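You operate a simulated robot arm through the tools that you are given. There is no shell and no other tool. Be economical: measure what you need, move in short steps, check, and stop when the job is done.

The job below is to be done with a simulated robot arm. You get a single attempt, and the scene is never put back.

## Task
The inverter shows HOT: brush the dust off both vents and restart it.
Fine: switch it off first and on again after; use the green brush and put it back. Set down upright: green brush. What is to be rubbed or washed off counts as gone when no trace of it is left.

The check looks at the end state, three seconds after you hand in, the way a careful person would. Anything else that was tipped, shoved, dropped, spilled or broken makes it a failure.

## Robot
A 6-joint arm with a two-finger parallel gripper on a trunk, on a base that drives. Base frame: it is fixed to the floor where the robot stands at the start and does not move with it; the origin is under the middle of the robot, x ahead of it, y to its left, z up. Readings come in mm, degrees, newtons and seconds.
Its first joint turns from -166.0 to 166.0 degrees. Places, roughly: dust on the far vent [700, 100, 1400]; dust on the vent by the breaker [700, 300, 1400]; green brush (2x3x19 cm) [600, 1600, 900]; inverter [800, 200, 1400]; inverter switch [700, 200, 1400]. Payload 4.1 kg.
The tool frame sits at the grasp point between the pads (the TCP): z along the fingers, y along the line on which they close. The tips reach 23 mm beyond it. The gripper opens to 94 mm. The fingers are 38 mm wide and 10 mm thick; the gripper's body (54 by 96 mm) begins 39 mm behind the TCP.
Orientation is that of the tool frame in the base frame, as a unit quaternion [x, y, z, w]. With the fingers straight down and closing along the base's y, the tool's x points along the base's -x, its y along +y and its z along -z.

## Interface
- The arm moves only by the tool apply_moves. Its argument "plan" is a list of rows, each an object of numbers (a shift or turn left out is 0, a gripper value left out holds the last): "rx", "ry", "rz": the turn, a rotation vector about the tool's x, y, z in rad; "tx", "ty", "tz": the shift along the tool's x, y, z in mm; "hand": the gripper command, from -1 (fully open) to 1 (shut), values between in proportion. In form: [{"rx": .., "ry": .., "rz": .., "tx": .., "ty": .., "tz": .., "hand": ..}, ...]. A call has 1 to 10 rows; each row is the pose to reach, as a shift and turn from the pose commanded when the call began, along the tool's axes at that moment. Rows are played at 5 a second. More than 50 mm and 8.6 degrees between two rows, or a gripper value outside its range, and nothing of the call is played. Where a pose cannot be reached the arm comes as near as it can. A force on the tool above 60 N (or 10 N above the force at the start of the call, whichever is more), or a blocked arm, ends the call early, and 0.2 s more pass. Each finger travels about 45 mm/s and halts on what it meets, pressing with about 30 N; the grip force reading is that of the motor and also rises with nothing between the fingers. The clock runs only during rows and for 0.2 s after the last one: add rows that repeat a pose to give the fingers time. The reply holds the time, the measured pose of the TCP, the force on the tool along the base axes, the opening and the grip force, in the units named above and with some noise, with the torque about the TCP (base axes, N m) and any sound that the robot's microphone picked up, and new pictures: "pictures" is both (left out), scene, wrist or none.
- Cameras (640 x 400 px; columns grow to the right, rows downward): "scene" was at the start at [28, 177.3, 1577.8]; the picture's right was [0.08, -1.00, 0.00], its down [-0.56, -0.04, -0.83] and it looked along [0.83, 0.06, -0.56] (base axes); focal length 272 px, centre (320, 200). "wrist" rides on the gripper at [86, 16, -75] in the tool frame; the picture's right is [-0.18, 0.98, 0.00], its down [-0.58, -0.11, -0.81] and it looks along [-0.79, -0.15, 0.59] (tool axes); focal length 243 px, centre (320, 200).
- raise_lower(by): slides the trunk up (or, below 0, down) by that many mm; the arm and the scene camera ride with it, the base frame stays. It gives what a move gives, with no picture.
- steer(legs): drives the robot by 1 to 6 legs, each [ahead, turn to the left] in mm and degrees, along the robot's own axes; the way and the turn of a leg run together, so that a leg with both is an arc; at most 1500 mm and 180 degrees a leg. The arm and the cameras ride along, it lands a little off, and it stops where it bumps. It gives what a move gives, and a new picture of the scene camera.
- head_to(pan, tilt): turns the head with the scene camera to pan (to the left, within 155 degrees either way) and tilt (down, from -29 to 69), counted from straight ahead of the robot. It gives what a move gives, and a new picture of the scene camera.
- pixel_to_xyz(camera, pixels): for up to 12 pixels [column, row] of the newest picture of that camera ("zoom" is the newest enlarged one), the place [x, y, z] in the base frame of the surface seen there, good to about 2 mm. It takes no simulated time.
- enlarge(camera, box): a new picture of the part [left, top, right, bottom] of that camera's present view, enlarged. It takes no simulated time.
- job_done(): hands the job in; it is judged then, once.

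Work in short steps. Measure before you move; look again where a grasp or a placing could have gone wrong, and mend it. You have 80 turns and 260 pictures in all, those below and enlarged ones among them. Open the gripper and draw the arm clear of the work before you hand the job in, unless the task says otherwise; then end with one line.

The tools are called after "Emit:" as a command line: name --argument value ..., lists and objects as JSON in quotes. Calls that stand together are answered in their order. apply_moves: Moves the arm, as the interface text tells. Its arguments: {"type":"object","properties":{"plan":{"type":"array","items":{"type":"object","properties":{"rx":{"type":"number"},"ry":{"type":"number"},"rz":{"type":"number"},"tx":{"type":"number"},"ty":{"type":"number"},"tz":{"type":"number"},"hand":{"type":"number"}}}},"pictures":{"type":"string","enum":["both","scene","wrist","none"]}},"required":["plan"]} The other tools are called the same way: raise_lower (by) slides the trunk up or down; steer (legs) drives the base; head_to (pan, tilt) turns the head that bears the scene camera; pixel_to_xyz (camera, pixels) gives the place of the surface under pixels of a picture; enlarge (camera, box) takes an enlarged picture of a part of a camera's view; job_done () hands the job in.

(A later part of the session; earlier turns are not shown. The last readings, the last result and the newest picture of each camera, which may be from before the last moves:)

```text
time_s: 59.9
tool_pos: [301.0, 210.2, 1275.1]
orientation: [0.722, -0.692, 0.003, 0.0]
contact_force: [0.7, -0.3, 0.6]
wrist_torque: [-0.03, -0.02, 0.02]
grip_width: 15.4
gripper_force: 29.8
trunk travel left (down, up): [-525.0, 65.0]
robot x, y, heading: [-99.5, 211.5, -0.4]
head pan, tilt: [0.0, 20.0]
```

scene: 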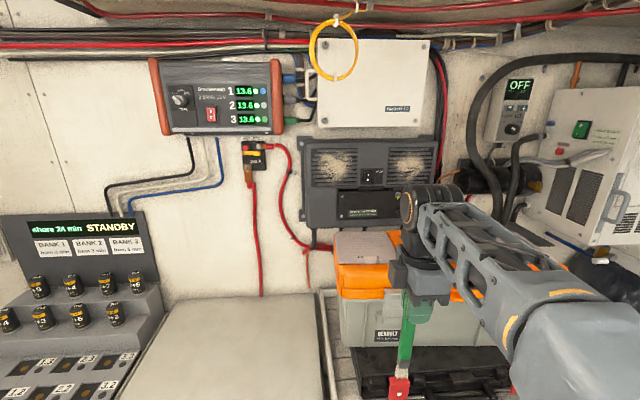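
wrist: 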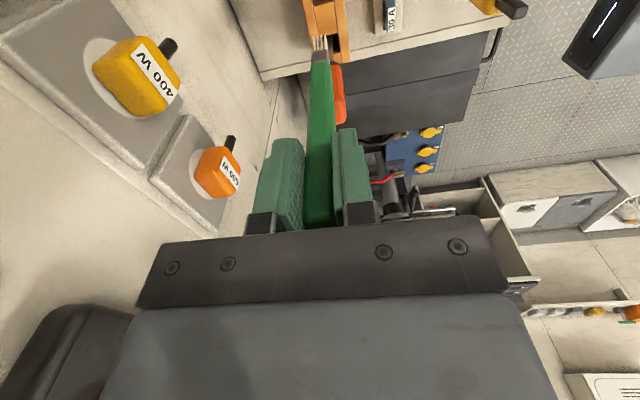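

Position good. Ahead 70, then rise and pitch the brush forward.

Emit:
steer --legs '[[70, 0.4]]'

Emit:
apply_moves --plan '[{"tz": -14, "rx": 0.149}, {"tz": -28, "rx": 0.298}, {"tz": -42, "rx": 0.447}, {"tz": -56, "rx": 0.596}, {"tz": -70, "rx": 0.745}, {"tz": -84, "rx": 0.894}, {"tz": -98, "rx": 1.043}, {"tz": -112, "rx": 1.192}, {"tz": -126, "rx": 1.341}, {"tz": -135, "rx": 1.49}]'

```text
time_s: 60.9
tool_pos: [371.9, 214.3, 1274.6]
orientation: [0.725, -0.689, 0.003, 0.001]
contact_force: [0.2, -0.8, -0.8]
wrist_torque: [0.02, 0.02, 0.0]
grip_width: 15.3
gripper_force: 30.3
trunk travel left (down, up): [-525.0, 65.0]
robot x, y, heading: [-31.4, 210.2, 0.2]
head pan, tilt: [0.0, 20.0]
```

scene: 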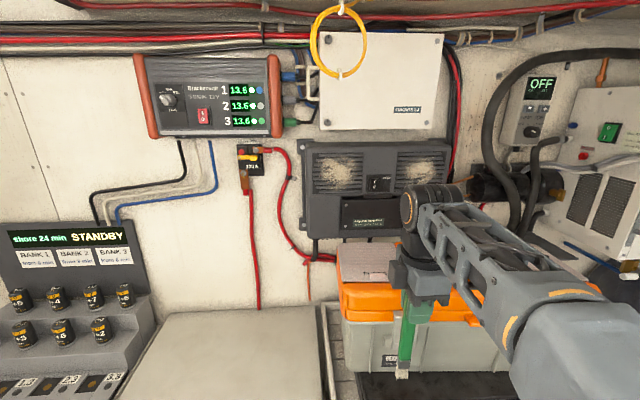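

```text
time_s: 63.1
tool_pos: [369.9, 215.3, 1410.3]
orientation: [0.532, -0.505, 0.469, -0.491]
contact_force: [0.2, 0.3, -0.2]
wrist_torque: [0.01, -0.04, -0.01]
grip_width: 21.7
gripper_force: 0.9
trunk travel left (down, up): [-525.0, 65.0]
robot x, y, heading: [-34.5, 209.1, 0.3]
head pan, tilt: [0.0, 20.0]
```

scene: 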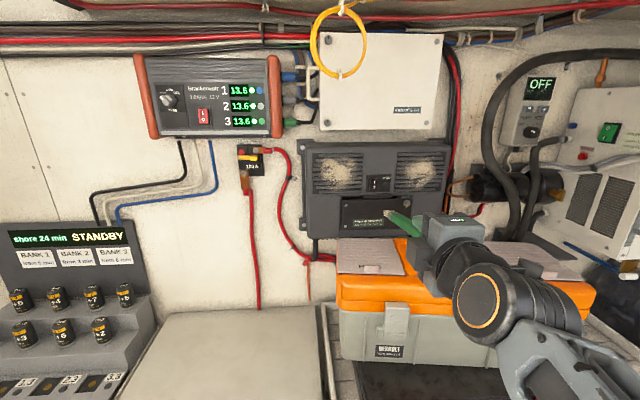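
wrist: 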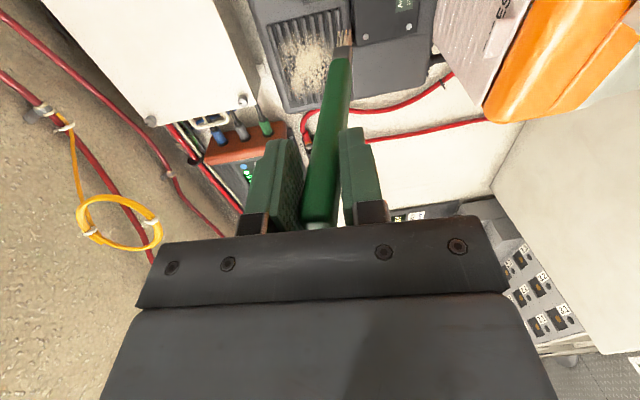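

The grip reads 21.7 mm with low force: something slipped. Re-command closing and look.

Emit:
apply_moves --plan '[{"hand": 1}, {"hand": 1}, {"hand": 1}]'

Emit:
enlarge --camera "wrist" --box '[220, 0, 440, 260]'

Emit:
enlarge --camera "scene" --box '[340, 180, 500, 310]'

```text
time_s: 63.9
tool_pos: [371.2, 214.2, 1410.8]
orientation: [0.533, -0.505, 0.468, -0.491]
contact_force: [-0.4, 0.2, 0.3]
wrist_torque: [-0.02, 0.02, 0.0]
grip_width: 15.4
gripper_force: 29.8
trunk travel left (down, up): [-525.0, 65.0]
robot x, y, heading: [-32.8, 206.1, -0.2]
head pan, tilt: [0.0, 20.0]
```

scene: 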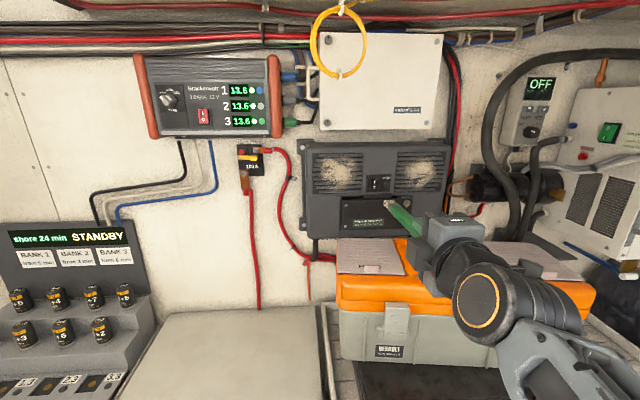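
wrist: 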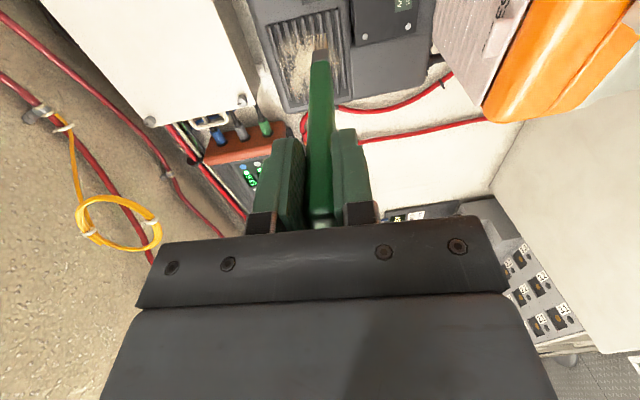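

```text
1.54 times, centred on (330, 130) of wrist
```

zoom: 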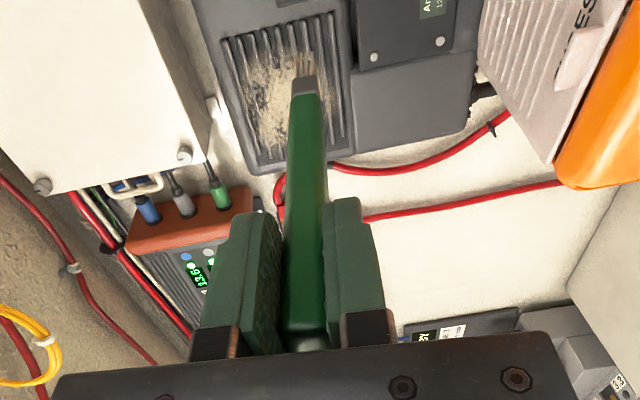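

```text
3.08 times, centred on (420, 245) of scene
```

zoom: 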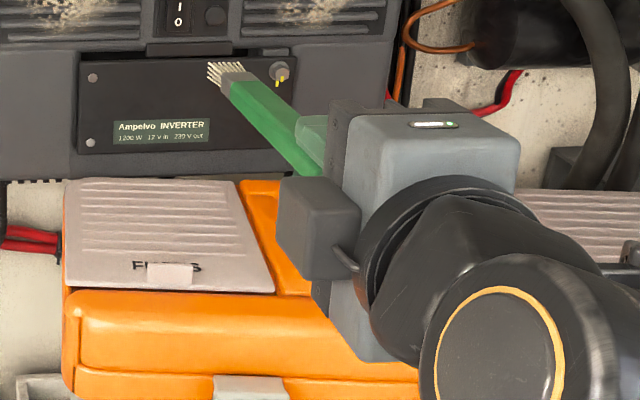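

The brush is held again (15.4 mm); I'll always send hand=1. Measure the bristle tip and dust extents.

Emit:
pixel_to_xyz --camera "zoom" --pixels '[[213, 70], [222, 77], [228, 85], [250, 100], [232, 72], [300, 150]]'

Emit:
enlarge --camera "scene" --box '[300, 140, 380, 200]'

Emit:
pixel_to_xyz --camera "scene" --pixels '[[318, 155], [337, 155], [355, 155], [318, 190], [337, 190], [355, 190], [398, 155], [415, 155], [435, 155], [398, 188], [415, 188], [435, 188]]'

```text
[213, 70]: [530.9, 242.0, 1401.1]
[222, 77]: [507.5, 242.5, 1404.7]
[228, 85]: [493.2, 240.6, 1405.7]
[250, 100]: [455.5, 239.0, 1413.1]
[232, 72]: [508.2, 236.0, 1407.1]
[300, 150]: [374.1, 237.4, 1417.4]
```

```text
6.67 times, centred on (340, 170) of scene
```

zoom: 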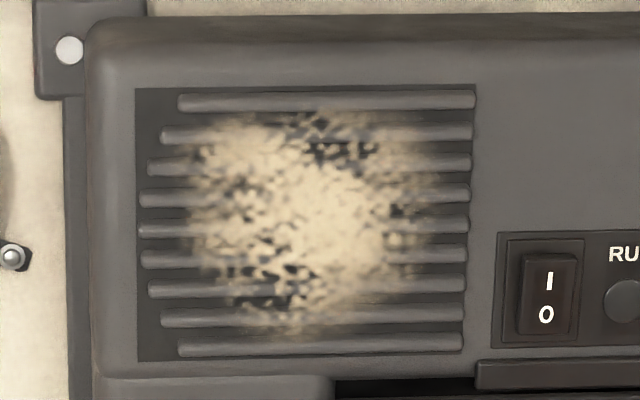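

```text
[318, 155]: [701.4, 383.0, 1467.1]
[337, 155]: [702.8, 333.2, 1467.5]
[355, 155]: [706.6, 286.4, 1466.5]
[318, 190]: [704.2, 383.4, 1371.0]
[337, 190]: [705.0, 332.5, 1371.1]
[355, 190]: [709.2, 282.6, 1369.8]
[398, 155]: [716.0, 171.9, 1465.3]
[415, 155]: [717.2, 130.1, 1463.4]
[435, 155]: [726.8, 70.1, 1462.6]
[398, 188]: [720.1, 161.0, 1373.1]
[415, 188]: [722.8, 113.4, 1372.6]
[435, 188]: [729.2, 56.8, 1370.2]
```

Vent faces: left ≈ x 702, dust ≈ y 280–378, z 1368–1467; face yawed ~4°, nearly matching the brush. Level the brush and move to ~18 mm from the left vent.

Emit:
apply_moves --plan '[{"tx": -18, "ty": -4, "tz": 30, "rx": 0.04, "hand": 1}, {"tx": -37, "ty": -8, "tz": 61, "rx": 0.08, "hand": 1}, {"tx": -55, "ty": -12, "tz": 92, "rx": 0.08, "hand": 1}, {"tx": -74, "ty": -16, "tz": 123, "rx": 0.08, "hand": 1}, {"tx": -92, "ty": -20.3, "tz": 153.8, "rx": 0.08, "hand": 1}, {"tx": -92, "ty": -20.3, "tz": 153.8, "rx": 0.08, "hand": 1}]'

Emit:
enlarge --camera "scene" --box '[295, 130, 455, 240]'

```text
time_s: 65.3
tool_pos: [521.3, 317.5, 1419.8]
orientation: [0.513, -0.487, 0.489, -0.511]
contact_force: [0.3, 0.1, 0.9]
wrist_torque: [0.02, 0.01, 0.0]
grip_width: 15.3
gripper_force: 30.4
out of reach, approached as far as the arm can: row 1, 2
trunk travel left (down, up): [-525.0, 65.0]
robot x, y, heading: [-29.1, 208.0, 0.2]
head pan, tilt: [0.0, 20.0]
```

scene: 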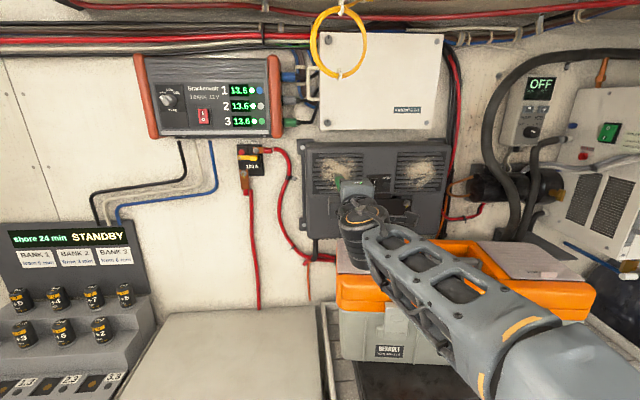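
wrist: 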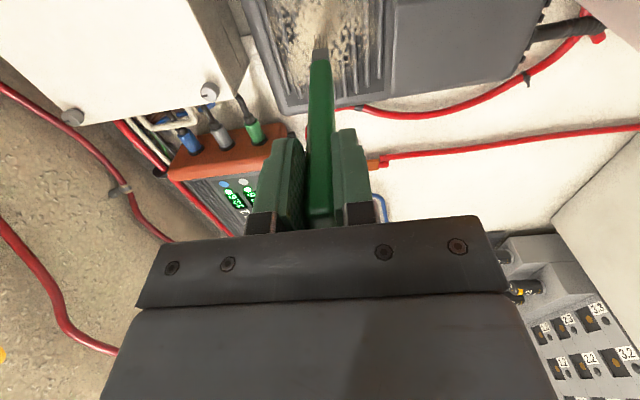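

```text
3.64 times, centred on (375, 185) of scene
```

zoom: 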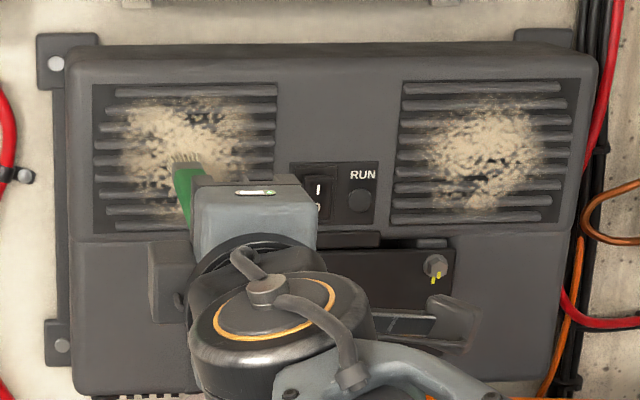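

Tip at zoom (187,158). Measure it.

Emit:
pixel_to_xyz --camera "zoom" --pixels '[[178, 160], [186, 160], [196, 160], [186, 166], [178, 172], [198, 172], [188, 190]]'

Emit:
enlarge --camera "wrist" --box '[250, 0, 410, 110]'

```text
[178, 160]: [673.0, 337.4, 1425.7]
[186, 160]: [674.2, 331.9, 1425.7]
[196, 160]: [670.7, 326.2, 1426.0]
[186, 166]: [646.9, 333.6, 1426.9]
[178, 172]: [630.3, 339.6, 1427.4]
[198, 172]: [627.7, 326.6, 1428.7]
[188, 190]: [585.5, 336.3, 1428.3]
```

```text
3.64 times, centred on (330, 55) of wrist
```

zoom: 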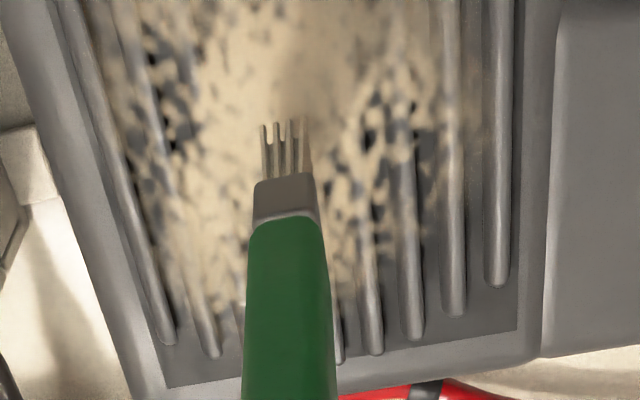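

Tip at ≈(675,332,1420): offset from TCP (154,14.5,0). Move to the top-left corner of the dust and approach gently.

Emit:
apply_moves --plan '[{"tx": -24, "ty": -24, "hand": 1}, {"tx": -48, "ty": -45, "tz": 0, "hand": 1}, {"tx": -48, "ty": -45, "tz": 14, "hand": 1}, {"tx": -48, "ty": -45, "tz": 20, "hand": 1}, {"tx": -48, "ty": -45, "tz": 24, "hand": 1}, {"tx": -48, "ty": -45, "tz": 27, "hand": 1}, {"tx": -48, "ty": -45, "tz": 27, "hand": 1}]'

Emit:
enlarge --camera "wrist" --box '[250, 0, 410, 110]'

```text
time_s: 66.9
tool_pos: [539.2, 365.2, 1465.9]
orientation: [-0.51, 0.485, -0.49, 0.514]
contact_force: [-26.6, -1.8, -4.2]
wrist_torque: [-0.14, 0.72, 0.3]
grip_width: 15.7
gripper_force: 29.6
trunk travel left (down, up): [-525.0, 65.0]
robot x, y, heading: [-31.1, 208.8, 0.3]
head pan, tilt: [0.0, 20.0]
```

scene: 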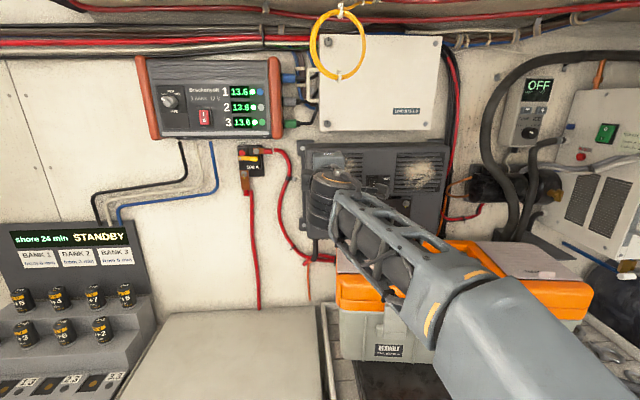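
wrist: 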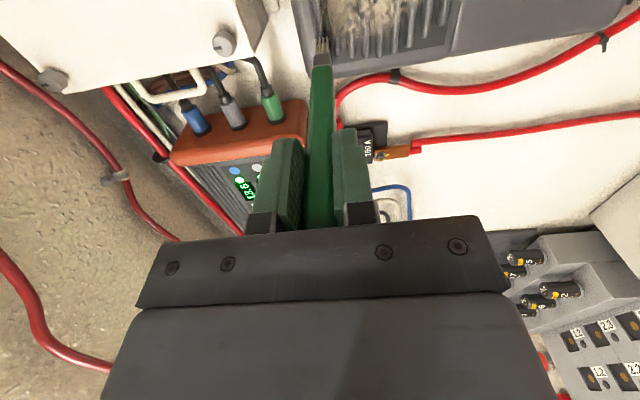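

```text
3.64 times, centred on (330, 55) of wrist
```

zoom: 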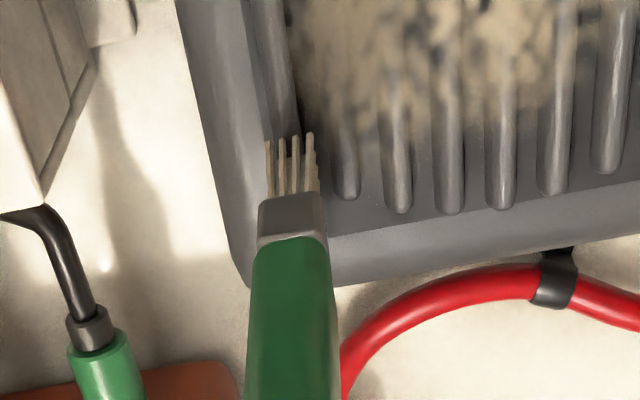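

Touching the vent frame with 26 N at the corner. Ease off to lighter pressure and stroke along the ribs, stepping down 7 mm.

Emit:
apply_moves --plan '[{"tz": -6, "hand": 1}, {"tx": 35, "tz": -5, "hand": 1}, {"tx": 70, "tz": -4.5, "hand": 1}, {"tx": 105, "tz": -3.7, "hand": 1}, {"tx": 105, "ty": 7, "tz": -3.7, "hand": 1}, {"tx": 70, "ty": 7, "tz": -4.5, "hand": 1}, {"tx": 35, "ty": 7, "tz": -5, "hand": 1}, {"tx": 5, "ty": 7, "tz": -6, "hand": 1}]'

Emit:
enlarge --camera "wrist" --box '[250, 0, 410, 110]'

Emit:
enlarge --camera "scene" --box '[295, 130, 455, 240]'

```text
time_s: 68.7
tool_pos: [539.3, 359.6, 1456.0]
orientation: [0.512, -0.486, 0.489, -0.512]
contact_force: [-5.3, -1.1, -1.3]
wrist_torque: [-0.02, 0.14, 0.16]
grip_width: 15.6
gripper_force: 30.1
trunk travel left (down, up): [-525.0, 65.0]
robot x, y, heading: [-29.4, 208.3, 0.4]
head pan, tilt: [0.0, 20.0]
```

scene: 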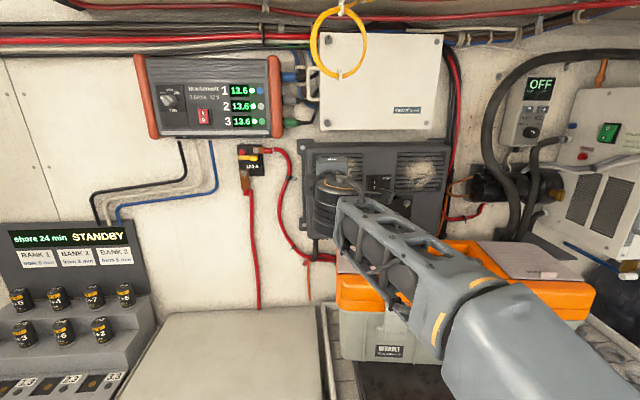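
wrist: 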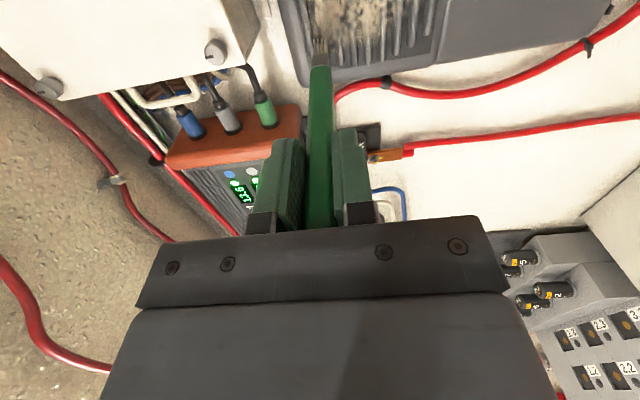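

```text
3.64 times, centred on (330, 55) of wrist
```

zoom: 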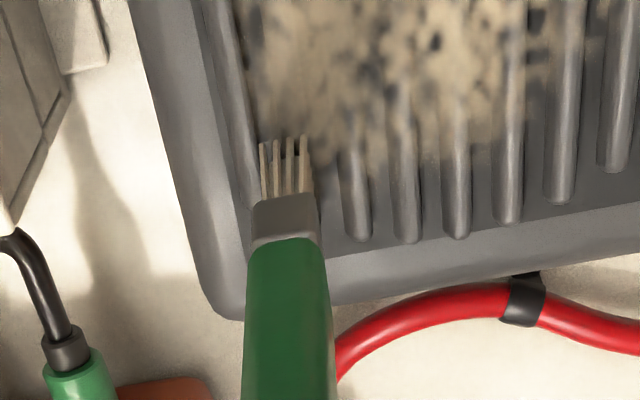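

```text
3.64 times, centred on (375, 185) of scene
```

zoom: 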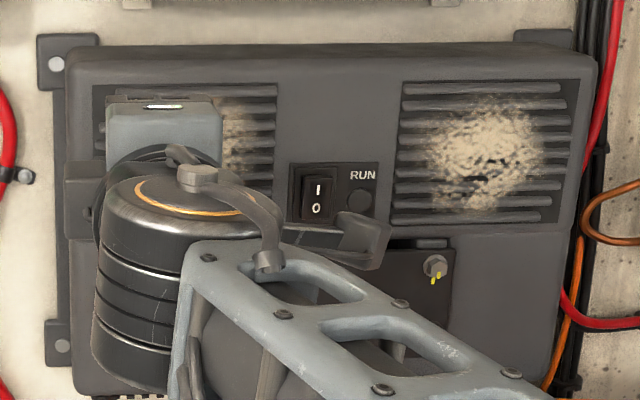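

Force 5 N now. Press slightly more (+2 mm) and continue the next strokes down.

Emit:
apply_moves --plan '[{"ty": 6, "tz": 2, "hand": 1}, {"tx": 35, "ty": 6, "tz": 3, "hand": 1}, {"tx": 70, "ty": 6, "tz": 3.5, "hand": 1}, {"tx": 100, "ty": 6, "tz": 4, "hand": 1}, {"tx": 100, "ty": 12, "tz": 4, "hand": 1}, {"tx": 65, "ty": 12, "tz": 3.5, "hand": 1}, {"tx": 30, "ty": 12, "tz": 3, "hand": 1}, {"tx": -5, "ty": 12, "tz": 2, "hand": 1}, {"tx": -5, "ty": 18, "tz": 2, "hand": 1}]'

Emit:
enlarge --camera "wrist" --box '[250, 0, 410, 110]'

```text
time_s: 70.7
tool_pos: [539.1, 365.1, 1442.6]
orientation: [-0.511, 0.485, -0.49, 0.513]
contact_force: [-13.6, -2.2, 3.4]
wrist_torque: [0.11, -0.72, 0.05]
grip_width: 15.3
gripper_force: 29.5
trunk travel left (down, up): [-525.0, 65.0]
robot x, y, heading: [-31.5, 208.8, 0.1]
head pan, tilt: [0.0, 20.0]
```

scene: 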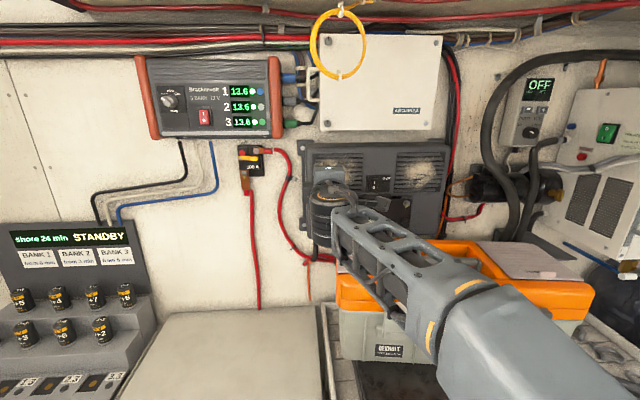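
wrist: 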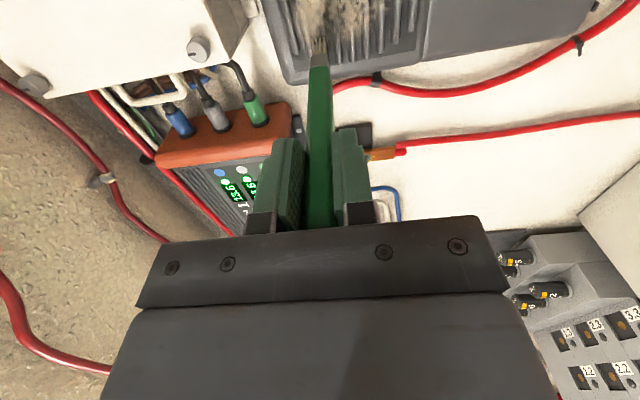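

```text
3.64 times, centred on (330, 55) of wrist
```

zoom: 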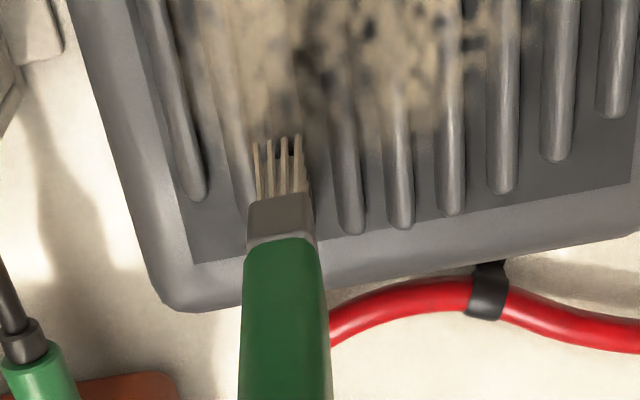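

Effect is unclear; withdraw 70 mm to look at the vent.

Emit:
apply_moves --plan '[{"tz": -40, "hand": 1}, {"tz": -80, "tx": 30, "ty": 30, "hand": 1}, {"tz": -110, "tx": 60, "ty": 60, "hand": 1}, {"tz": -110, "tx": 90, "ty": 95, "hand": 1}]'

Emit:
enlarge --camera "scene" --box '[300, 140, 380, 200]'

```text
refused: row 2 steps farther than a row can; nothing moved
```

```text
6.67 times, centred on (340, 170) of scene
```

zoom: 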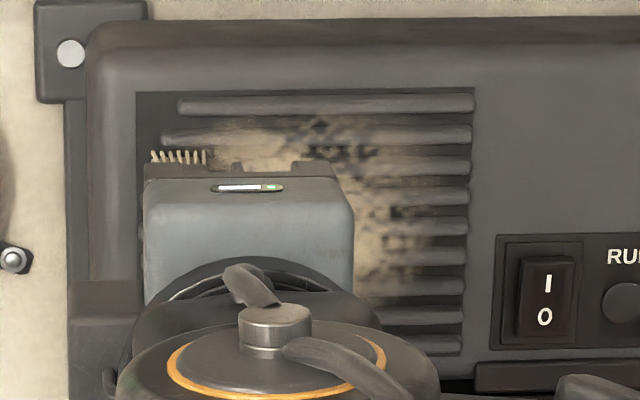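

From the scene the bristle tuft (~23 mm wide) is fading the dust on upper ribs; several passes are needed. Since the tuft is wide in y, use vertical strokes across ribs, lanes 15 mm apart.

Emit:
apply_moves --plan '[{"tx": 6, "ty": -24, "hand": 1}, {"tx": 6, "ty": 10, "hand": 1}, {"tx": 6, "ty": 45, "hand": 1}, {"tx": 6, "ty": 80, "hand": 1}, {"tx": 21, "ty": 80, "tz": 0.5, "hand": 1}, {"tx": 21, "ty": 45, "tz": 0.5, "hand": 1}, {"tx": 21, "ty": 10, "tz": 0.5, "hand": 1}, {"tx": 21, "ty": -24, "tz": 0.5, "hand": 1}]' --pictures "scene"

Emit:
enlarge --camera "scene" --box '[300, 140, 380, 200]'

```text
time_s: 72.5
tool_pos: [541.2, 344.2, 1464.0]
orientation: [-0.511, 0.486, -0.49, 0.513]
contact_force: [-14.5, -1.8, -3.9]
wrist_torque: [-0.12, 0.57, 0.14]
grip_width: 15.7
gripper_force: 29.7
trunk travel left (down, up): [-525.0, 65.0]
robot x, y, heading: [-30.3, 205.8, 0.0]
head pan, tilt: [0.0, 20.0]
```

scene: 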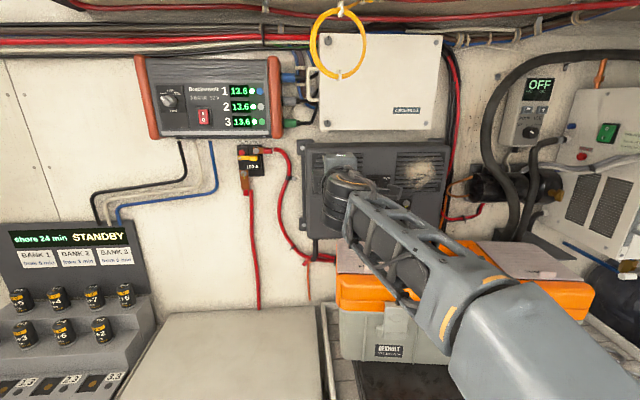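

```text
6.67 times, centred on (340, 170) of scene
```

zoom: 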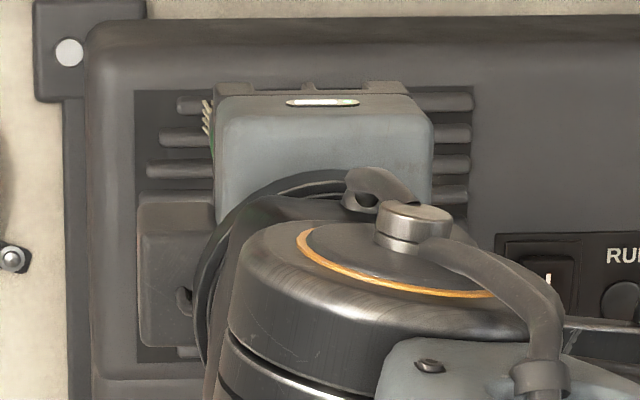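

Vertical strokes work without snagging; the left columns look clean. Continue with the next lanes.

Emit:
apply_moves --plan '[{"tx": 13, "tz": 0.3, "hand": 1}, {"tx": 13, "ty": 35, "tz": 0.3, "hand": 1}, {"tx": 13, "ty": 70, "tz": 0.3, "hand": 1}, {"tx": 13, "ty": 104, "tz": 0.3, "hand": 1}, {"tx": 27, "ty": 104, "tz": 0.6, "hand": 1}, {"tx": 27, "ty": 70, "tz": 0.6, "hand": 1}, {"tx": 27, "ty": 35, "tz": 0.6, "hand": 1}, {"tx": 27, "ty": 0, "tz": 0.6, "hand": 1}]' --pictures "none"

Emit:
apply_moves --plan '[{"tx": 14, "tz": 0.3, "hand": 1}, {"tx": 14, "ty": 35, "tz": 0.3, "hand": 1}, {"tx": 14, "ty": 70, "tz": 0.3, "hand": 1}, {"tx": 14, "ty": 104, "tz": 0.3, "hand": 1}, {"tx": 28, "ty": 104, "tz": 0.6, "hand": 1}, {"tx": 28, "ty": 70, "tz": 0.6, "hand": 1}, {"tx": 28, "ty": 35, "tz": 0.6, "hand": 1}, {"tx": 28, "ty": 0, "tz": 0.6, "hand": 1}]' --pictures "scene"

Emit:
enlarge --camera "scene" --box '[300, 140, 380, 200]'

```text
time_s: 74.3
tool_pos: [542.7, 317.5, 1465.9]
orientation: [-0.512, 0.484, -0.49, 0.513]
contact_force: [-7.3, -1.4, -1.2]
wrist_torque: [-0.01, 0.09, -0.03]
grip_width: 15.6
gripper_force: 29.9
trunk travel left (down, up): [-525.0, 65.0]
robot x, y, heading: [-31.6, 203.5, 0.2]
head pan, tilt: [0.0, 20.0]
```

```text
time_s: 76.1
tool_pos: [545.9, 288.9, 1464.5]
orientation: [-0.511, 0.486, -0.489, 0.514]
contact_force: [-7.7, -1.1, -1.4]
wrist_torque: [-0.05, 0.11, 0.02]
grip_width: 15.3
gripper_force: 30.3
trunk travel left (down, up): [-525.0, 65.0]
robot x, y, heading: [-28.8, 207.3, 0.4]
head pan, tilt: [0.0, 20.0]
```

scene: 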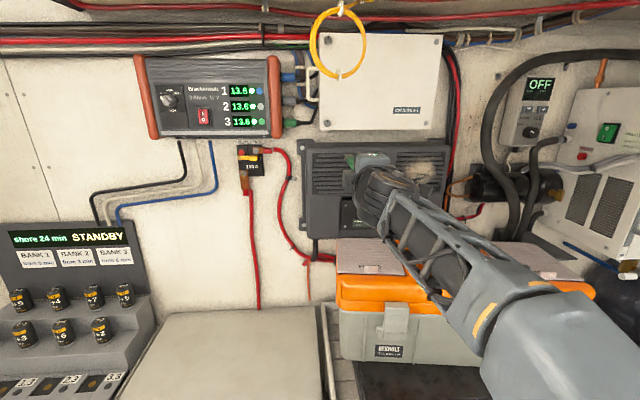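

```text
6.67 times, centred on (340, 170) of scene
```

zoom: 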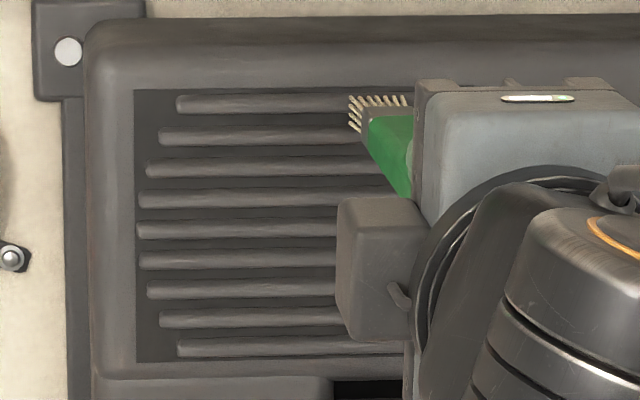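

Everything left of the tuft is clean. Two more lanes to finish the left vent.

Emit:
apply_moves --plan '[{"tx": 12, "tz": 0.5, "hand": 1}, {"tx": 12, "ty": 35, "tz": 0.5, "hand": 1}, {"tx": 12, "ty": 70, "tz": 0.5, "hand": 1}, {"tx": 12, "ty": 104, "tz": 0.5, "hand": 1}, {"tx": 24, "ty": 104, "tz": 0.8, "hand": 1}, {"tx": 24, "ty": 70, "tz": 0.8, "hand": 1}, {"tx": 24, "ty": 35, "tz": 0.8, "hand": 1}, {"tx": 24, "ty": 0, "tz": 0.8, "hand": 1}, {"tx": 24, "ty": 0, "tz": -25, "hand": 1}]' --pictures "none"

Emit:
apply_moves --plan '[{"tx": 40, "hand": 1}, {"tx": 80, "hand": 1}, {"tx": 110, "hand": 1}, {"tx": 110, "hand": 1}]'

Emit:
enlarge --camera "scene" --box '[300, 135, 450, 235]'

```text
time_s: 78.1
tool_pos: [522.2, 262.9, 1462.3]
orientation: [-0.512, 0.486, -0.489, 0.513]
contact_force: [-0.1, 0.0, -0.5]
wrist_torque: [0.05, 0.03, 0.02]
grip_width: 15.5
gripper_force: 29.8
trunk travel left (down, up): [-525.0, 65.0]
robot x, y, heading: [-32.5, 211.7, 0.3]
head pan, tilt: [0.0, 20.0]
```

```text
time_s: 79.1
tool_pos: [528.5, 148.3, 1463.9]
orientation: [0.512, -0.486, 0.489, -0.512]
contact_force: [0.6, 0.1, -0.3]
wrist_torque: [-0.03, 0.03, 0.0]
grip_width: 15.3
gripper_force: 30.0
out of reach, approached as far as the arm can: row 1, 2
trunk travel left (down, up): [-525.0, 65.0]
robot x, y, heading: [-31.2, 206.5, -0.0]
head pan, tilt: [0.0, 20.0]
```

scene: 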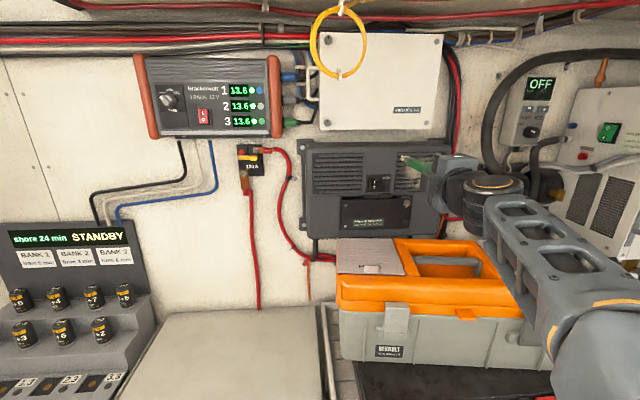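
wrist: 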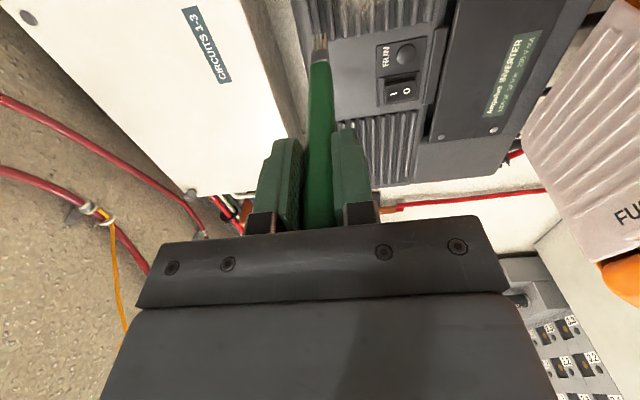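

```text
4.00 times, centred on (375, 185) of scene
```

zoom: 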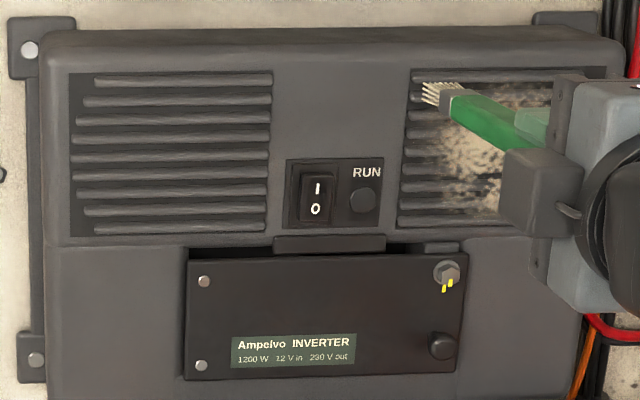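

Left vent is spotless. Start the right vent at tip y≈155, approach +27 mm and do vertical strokes.

Emit:
apply_moves --plan '[{"tx": 6, "tz": 15, "hand": 1}, {"tx": 6, "tz": 24, "hand": 1}, {"tx": 6, "tz": 28, "hand": 1}, {"tx": 6, "tz": 28, "hand": 1}]' --pictures "none"

```text
time_s: 80.1
tool_pos: [555.3, 146.4, 1462.2]
orientation: [0.512, -0.487, 0.489, -0.512]
contact_force: [-0.1, -0.2, -0.8]
wrist_torque: [-0.01, 0.04, -0.01]
grip_width: 15.5
gripper_force: 30.2
trunk travel left (down, up): [-525.0, 65.0]
robot x, y, heading: [-30.2, 209.0, 0.1]
head pan, tilt: [0.0, 20.0]
```

No contact yet; advance in small steps.

Emit:
apply_moves --plan '[{"tz": 3, "hand": 1}, {"tz": 5, "hand": 1}, {"tz": 5, "hand": 1}]' --pictures "none"

```text
time_s: 80.9
tool_pos: [556.4, 146.8, 1465.0]
orientation: [-0.512, 0.485, -0.49, 0.513]
contact_force: [-28.3, -0.8, -5.8]
wrist_torque: [-0.11, 1.03, 0.35]
grip_width: 15.5
gripper_force: 29.5
trunk travel left (down, up): [-525.0, 65.0]
robot x, y, heading: [-32.2, 209.2, 0.2]
head pan, tilt: [0.0, 20.0]
```

28 N is firm; back off 3 mm and stroke.

Emit:
apply_moves --plan '[{"tz": -3, "hand": 1}, {"ty": 35, "tz": -3, "hand": 1}, {"ty": 70, "tz": -3, "hand": 1}, {"ty": 104, "tz": -3, "hand": 1}, {"tx": 14, "ty": 104, "tz": -2.7, "hand": 1}, {"tx": 14, "ty": 70, "tz": -2.7, "hand": 1}, {"tx": 14, "ty": 35, "tz": -2.7, "hand": 1}, {"tx": 14, "ty": 0, "tz": -2.7, "hand": 1}]' --pictures "none"

Emit:
apply_moves --plan '[{"tx": 14, "tz": 0.3, "hand": 1}, {"tx": 14, "ty": 35, "tz": 0.3, "hand": 1}, {"tx": 14, "ty": 70, "tz": 0.3, "hand": 1}, {"tx": 14, "ty": 104, "tz": 0.3, "hand": 1}, {"tx": 28, "ty": 104, "tz": 0.6, "hand": 1}, {"tx": 28, "ty": 70, "tz": 0.6, "hand": 1}, {"tx": 28, "ty": 35, "tz": 0.6, "hand": 1}, {"tx": 28, "ty": 0, "tz": 0.6, "hand": 1}]' --pictures "scene"

Emit:
enlarge --camera "scene" --box '[380, 140, 460, 200]'

```text
time_s: 82.7
tool_pos: [558.8, 137.9, 1463.5]
orientation: [-0.511, 0.487, -0.489, 0.512]
contact_force: [-0.3, 0.4, -0.2]
wrist_torque: [-0.01, 0.07, -0.01]
grip_width: 15.6
gripper_force: 30.1
out of reach, approached as far as the arm can: row 2, 3, 4, 5, 6, 7
trunk travel left (down, up): [-525.0, 65.0]
robot x, y, heading: [-35.7, 210.9, 0.0]
head pan, tilt: [0.0, 20.0]
```

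```text
time_s: 84.5
tool_pos: [561.7, 109.2, 1464.6]
orientation: [0.512, -0.486, 0.489, -0.512]
contact_force: [-0.2, -0.2, 0.1]
wrist_torque: [-0.01, 0.03, 0.03]
grip_width: 15.4
gripper_force: 30.2
out of reach, approached as far as the arm can: row 2, 3, 4, 5, 6, 7
trunk travel left (down, up): [-525.0, 65.0]
robot x, y, heading: [-29.6, 206.9, 0.1]
head pan, tilt: [0.0, 20.0]
```

scene: 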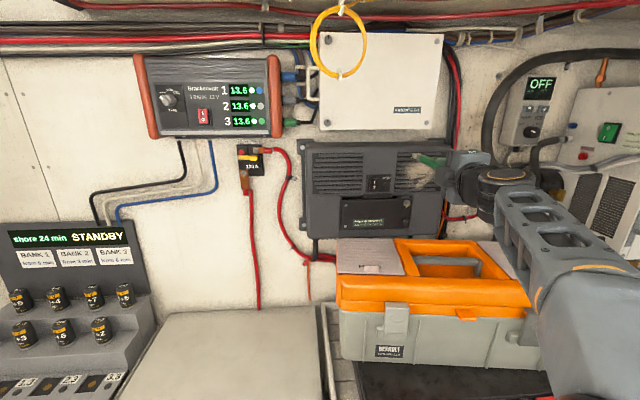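

```text
6.67 times, centred on (420, 170) of scene
```

zoom: 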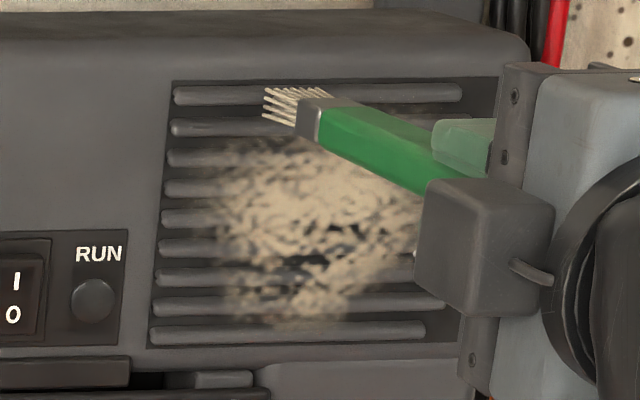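

The lower middle region is out of reach on this side of the robot. I withdraw and check the surroundings to move the base ~220 mm to the right.

Emit:
apply_moves --plan '[{"tz": -40, "hand": 1}, {"tz": -80, "hand": 1}, {"tz": -120, "hand": 1}, {"tz": -160, "hand": 1}]' --pictures "scene"

Emit:
pixel_to_xyz --camera "scene" --pixels '[[565, 150], [630, 120], [630, 240], [530, 90], [490, 140], [560, 55], [636, 300], [480, 210]]'

```text
time_s: 85.5
tool_pos: [400.2, 101.4, 1465.0]
orientation: [0.512, -0.487, 0.488, -0.512]
contact_force: [0.0, 0.6, -0.9]
wrist_torque: [0.01, 0.05, 0.0]
grip_width: 15.5
gripper_force: 29.9
trunk travel left (down, up): [-525.0, 65.0]
robot x, y, heading: [-33.5, 208.8, 0.3]
head pan, tilt: [0.0, 20.0]
```

scene: 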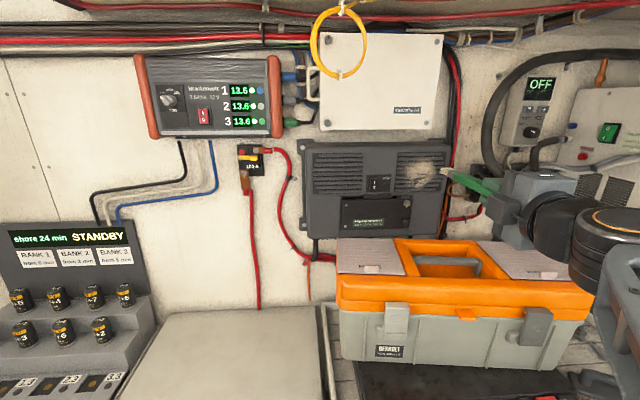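

```text
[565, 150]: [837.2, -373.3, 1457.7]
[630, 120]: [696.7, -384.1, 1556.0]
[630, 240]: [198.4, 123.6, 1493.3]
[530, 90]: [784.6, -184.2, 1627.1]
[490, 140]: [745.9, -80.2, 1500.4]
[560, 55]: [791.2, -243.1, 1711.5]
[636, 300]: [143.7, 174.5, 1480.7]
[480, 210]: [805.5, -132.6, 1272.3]
```

AC unit is at x>690 at y≈-380; I shift the base right by backing 350, turning -40°, driving 345, turning back, then ahead.

Emit:
steer --legs '[[-350, 0], [0, -40], [345, 0], [0, 40], [90, 0]]'

```text
time_s: 94.1
tool_pos: [387.2, -149.3, 1463.4]
orientation: [0.503, -0.497, 0.499, -0.502]
contact_force: [0.0, -0.2, -1.4]
wrist_torque: [0.03, 0.02, -0.01]
grip_width: 15.4
gripper_force: 29.9
trunk travel left (down, up): [-525.0, 65.0]
robot x, y, heading: [-47.0, -27.3, -2.3]
head pan, tilt: [0.0, 20.0]
```

scene: 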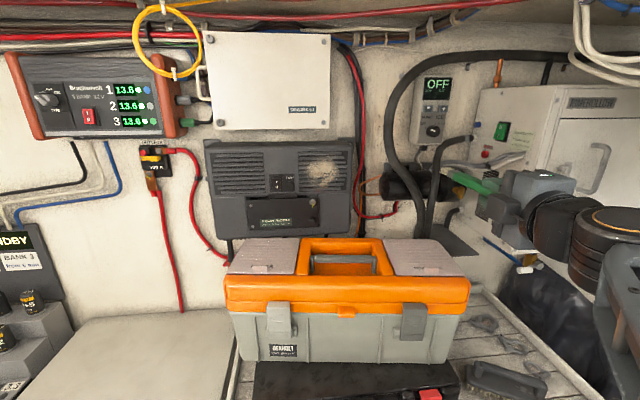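

Straighten +2.3° and move ahead 40.

Emit:
steer --legs '[[0, 2.4], [38, 0]]'

Emit:
apply_moves --plan '[{"tx": -40, "hand": 1}, {"tx": -80, "hand": 1}, {"tx": -120, "hand": 1}, {"tx": -160, "hand": 1}, {"tx": -200, "hand": 1}, {"tx": -240, "hand": 1}, {"tx": -270, "hand": 1}, {"tx": -270, "hand": 1}]'

Emit:
enlarge --camera "scene" --box '[200, 120, 380, 240]'

```text
time_s: 95.4
tool_pos: [428.6, -130.0, 1464.0]
orientation: [0.513, -0.487, 0.487, -0.512]
contact_force: [0.6, 0.2, -0.2]
wrist_torque: [0.01, 0.05, -0.01]
grip_width: 15.2
gripper_force: 30.4
trunk travel left (down, up): [-525.0, 65.0]
robot x, y, heading: [-8.1, -23.6, 0.2]
head pan, tilt: [0.0, 20.0]
```

scene: 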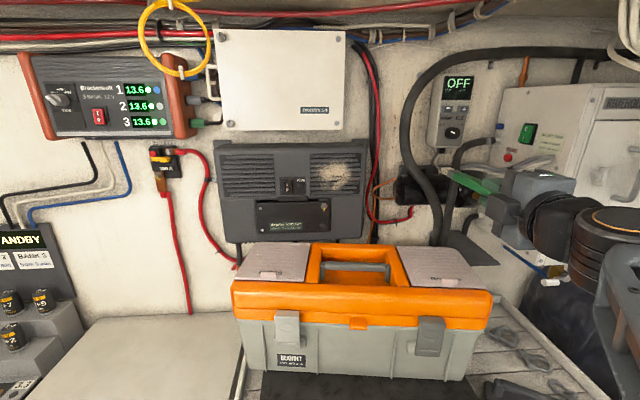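

```text
time_s: 97.2
tool_pos: [417.0, 134.1, 1465.1]
orientation: [0.513, -0.486, 0.488, -0.513]
contact_force: [-1.0, 0.8, -0.3]
wrist_torque: [-0.01, 0.04, 0.0]
grip_width: 15.4
gripper_force: 30.3
trunk travel left (down, up): [-525.0, 65.0]
robot x, y, heading: [-6.9, -23.8, 0.3]
head pan, tilt: [0.0, 20.0]
```

scene: 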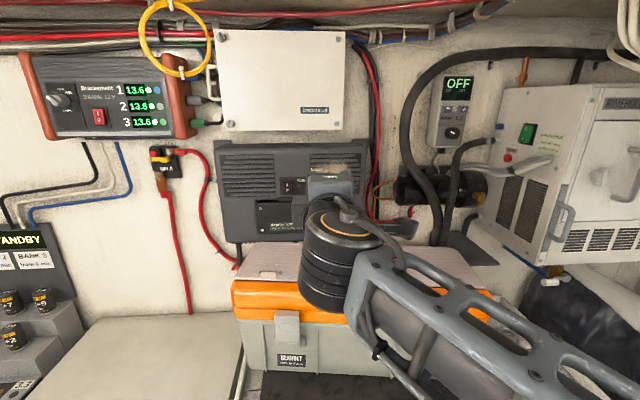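
wrist: 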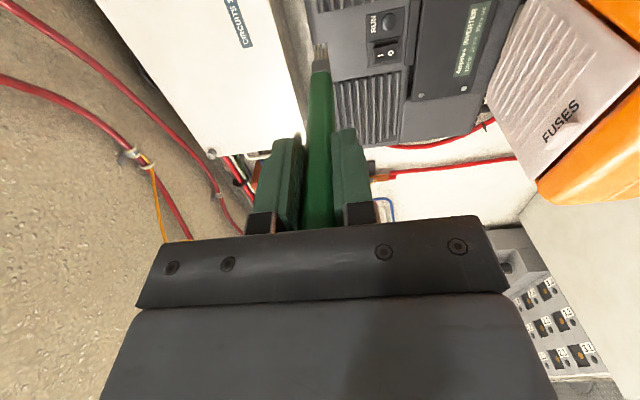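

```text
3.33 times, centred on (290, 180) of scene
```

zoom: 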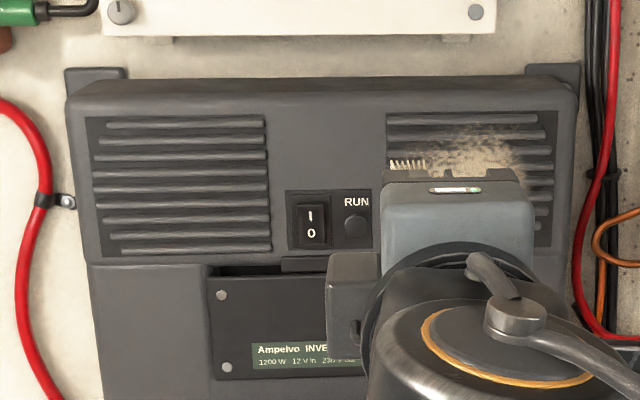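

Approach: 138 mm forward along the tool, last part in small steps.

Emit:
apply_moves --plan '[{"tz": 45, "hand": 1}, {"tz": 90, "hand": 1}, {"tz": 125, "hand": 1}, {"tz": 134, "hand": 1}, {"tz": 138, "hand": 1}, {"tz": 141, "hand": 1}, {"tz": 141, "hand": 1}]' --pictures "scene"

Emit:
enlarge --camera "scene" --box '[200, 120, 380, 240]'

```text
time_s: 98.8
tool_pos: [556.9, 144.3, 1462.7]
orientation: [-0.512, 0.486, -0.488, 0.513]
contact_force: [0.3, -0.2, -1.7]
wrist_torque: [-0.02, 0.08, 0.02]
grip_width: 15.5
gripper_force: 29.7
trunk travel left (down, up): [-525.0, 65.0]
robot x, y, heading: [-11.4, -22.1, 0.4]
head pan, tilt: [0.0, 20.0]
```

scene: 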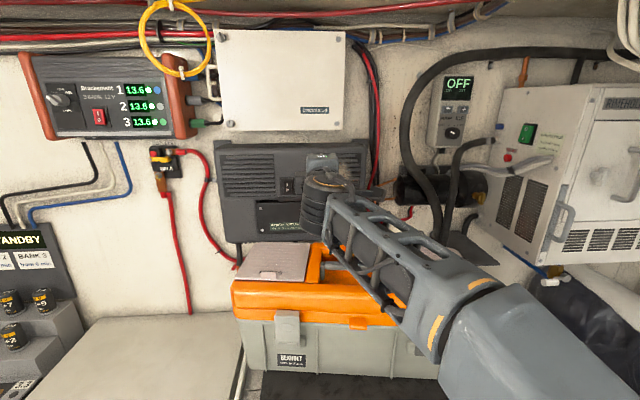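

```text
3.33 times, centred on (290, 180) of scene
```

zoom: 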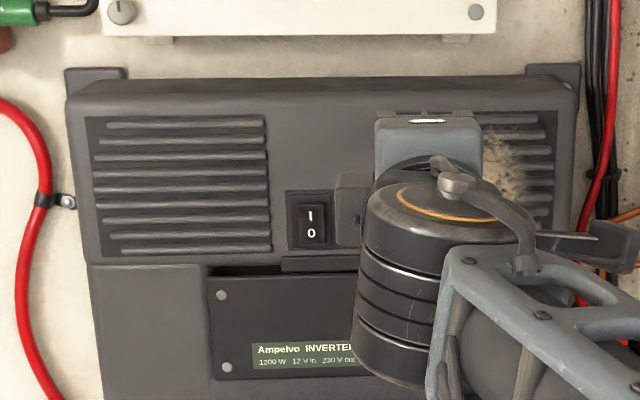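

Advance a few mm to contact.

Emit:
apply_moves --plan '[{"tz": 2, "hand": 1}, {"tz": 4, "hand": 1}, {"tz": 4, "hand": 1}]' --pictures "none"

```text
time_s: 99.6
tool_pos: [559.9, 145.0, 1464.1]
orientation: [0.513, -0.486, 0.489, -0.512]
contact_force: [1.1, 0.4, -0.5]
wrist_torque: [0.01, 0.01, 0.03]
grip_width: 15.5
gripper_force: 30.0
trunk travel left (down, up): [-525.0, 65.0]
robot x, y, heading: [-5.2, -24.6, 0.3]
head pan, tilt: [0.0, 20.0]
```

Still none; continue.

Emit:
apply_moves --plan '[{"tz": 2, "hand": 1}, {"tz": 4, "hand": 1}, {"tz": 4, "hand": 1}]' --pictures "wrist"

Emit:
enlarge --camera "wrist" --box '[250, 0, 410, 110]'

```text
time_s: 100.4
tool_pos: [562.3, 147.4, 1464.1]
orientation: [-0.512, 0.486, -0.488, 0.512]
contact_force: [-2.2, -0.8, -0.2]
wrist_torque: [-0.03, 0.03, -0.02]
grip_width: 15.7
gripper_force: 29.4
trunk travel left (down, up): [-525.0, 65.0]
robot x, y, heading: [-8.0, -23.3, 0.1]
head pan, tilt: [0.0, 20.0]
```

wrist: 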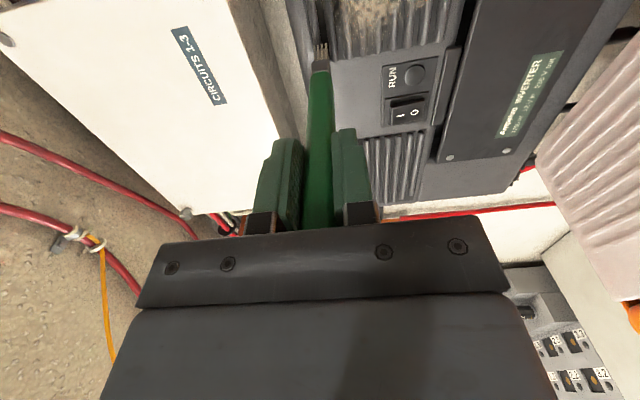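

```text
3.64 times, centred on (330, 55) of wrist
```

zoom: 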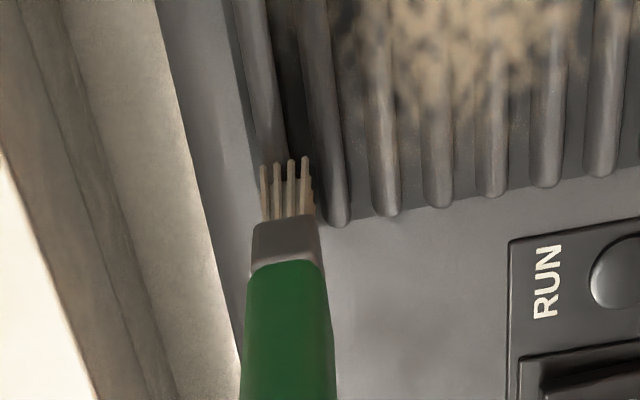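

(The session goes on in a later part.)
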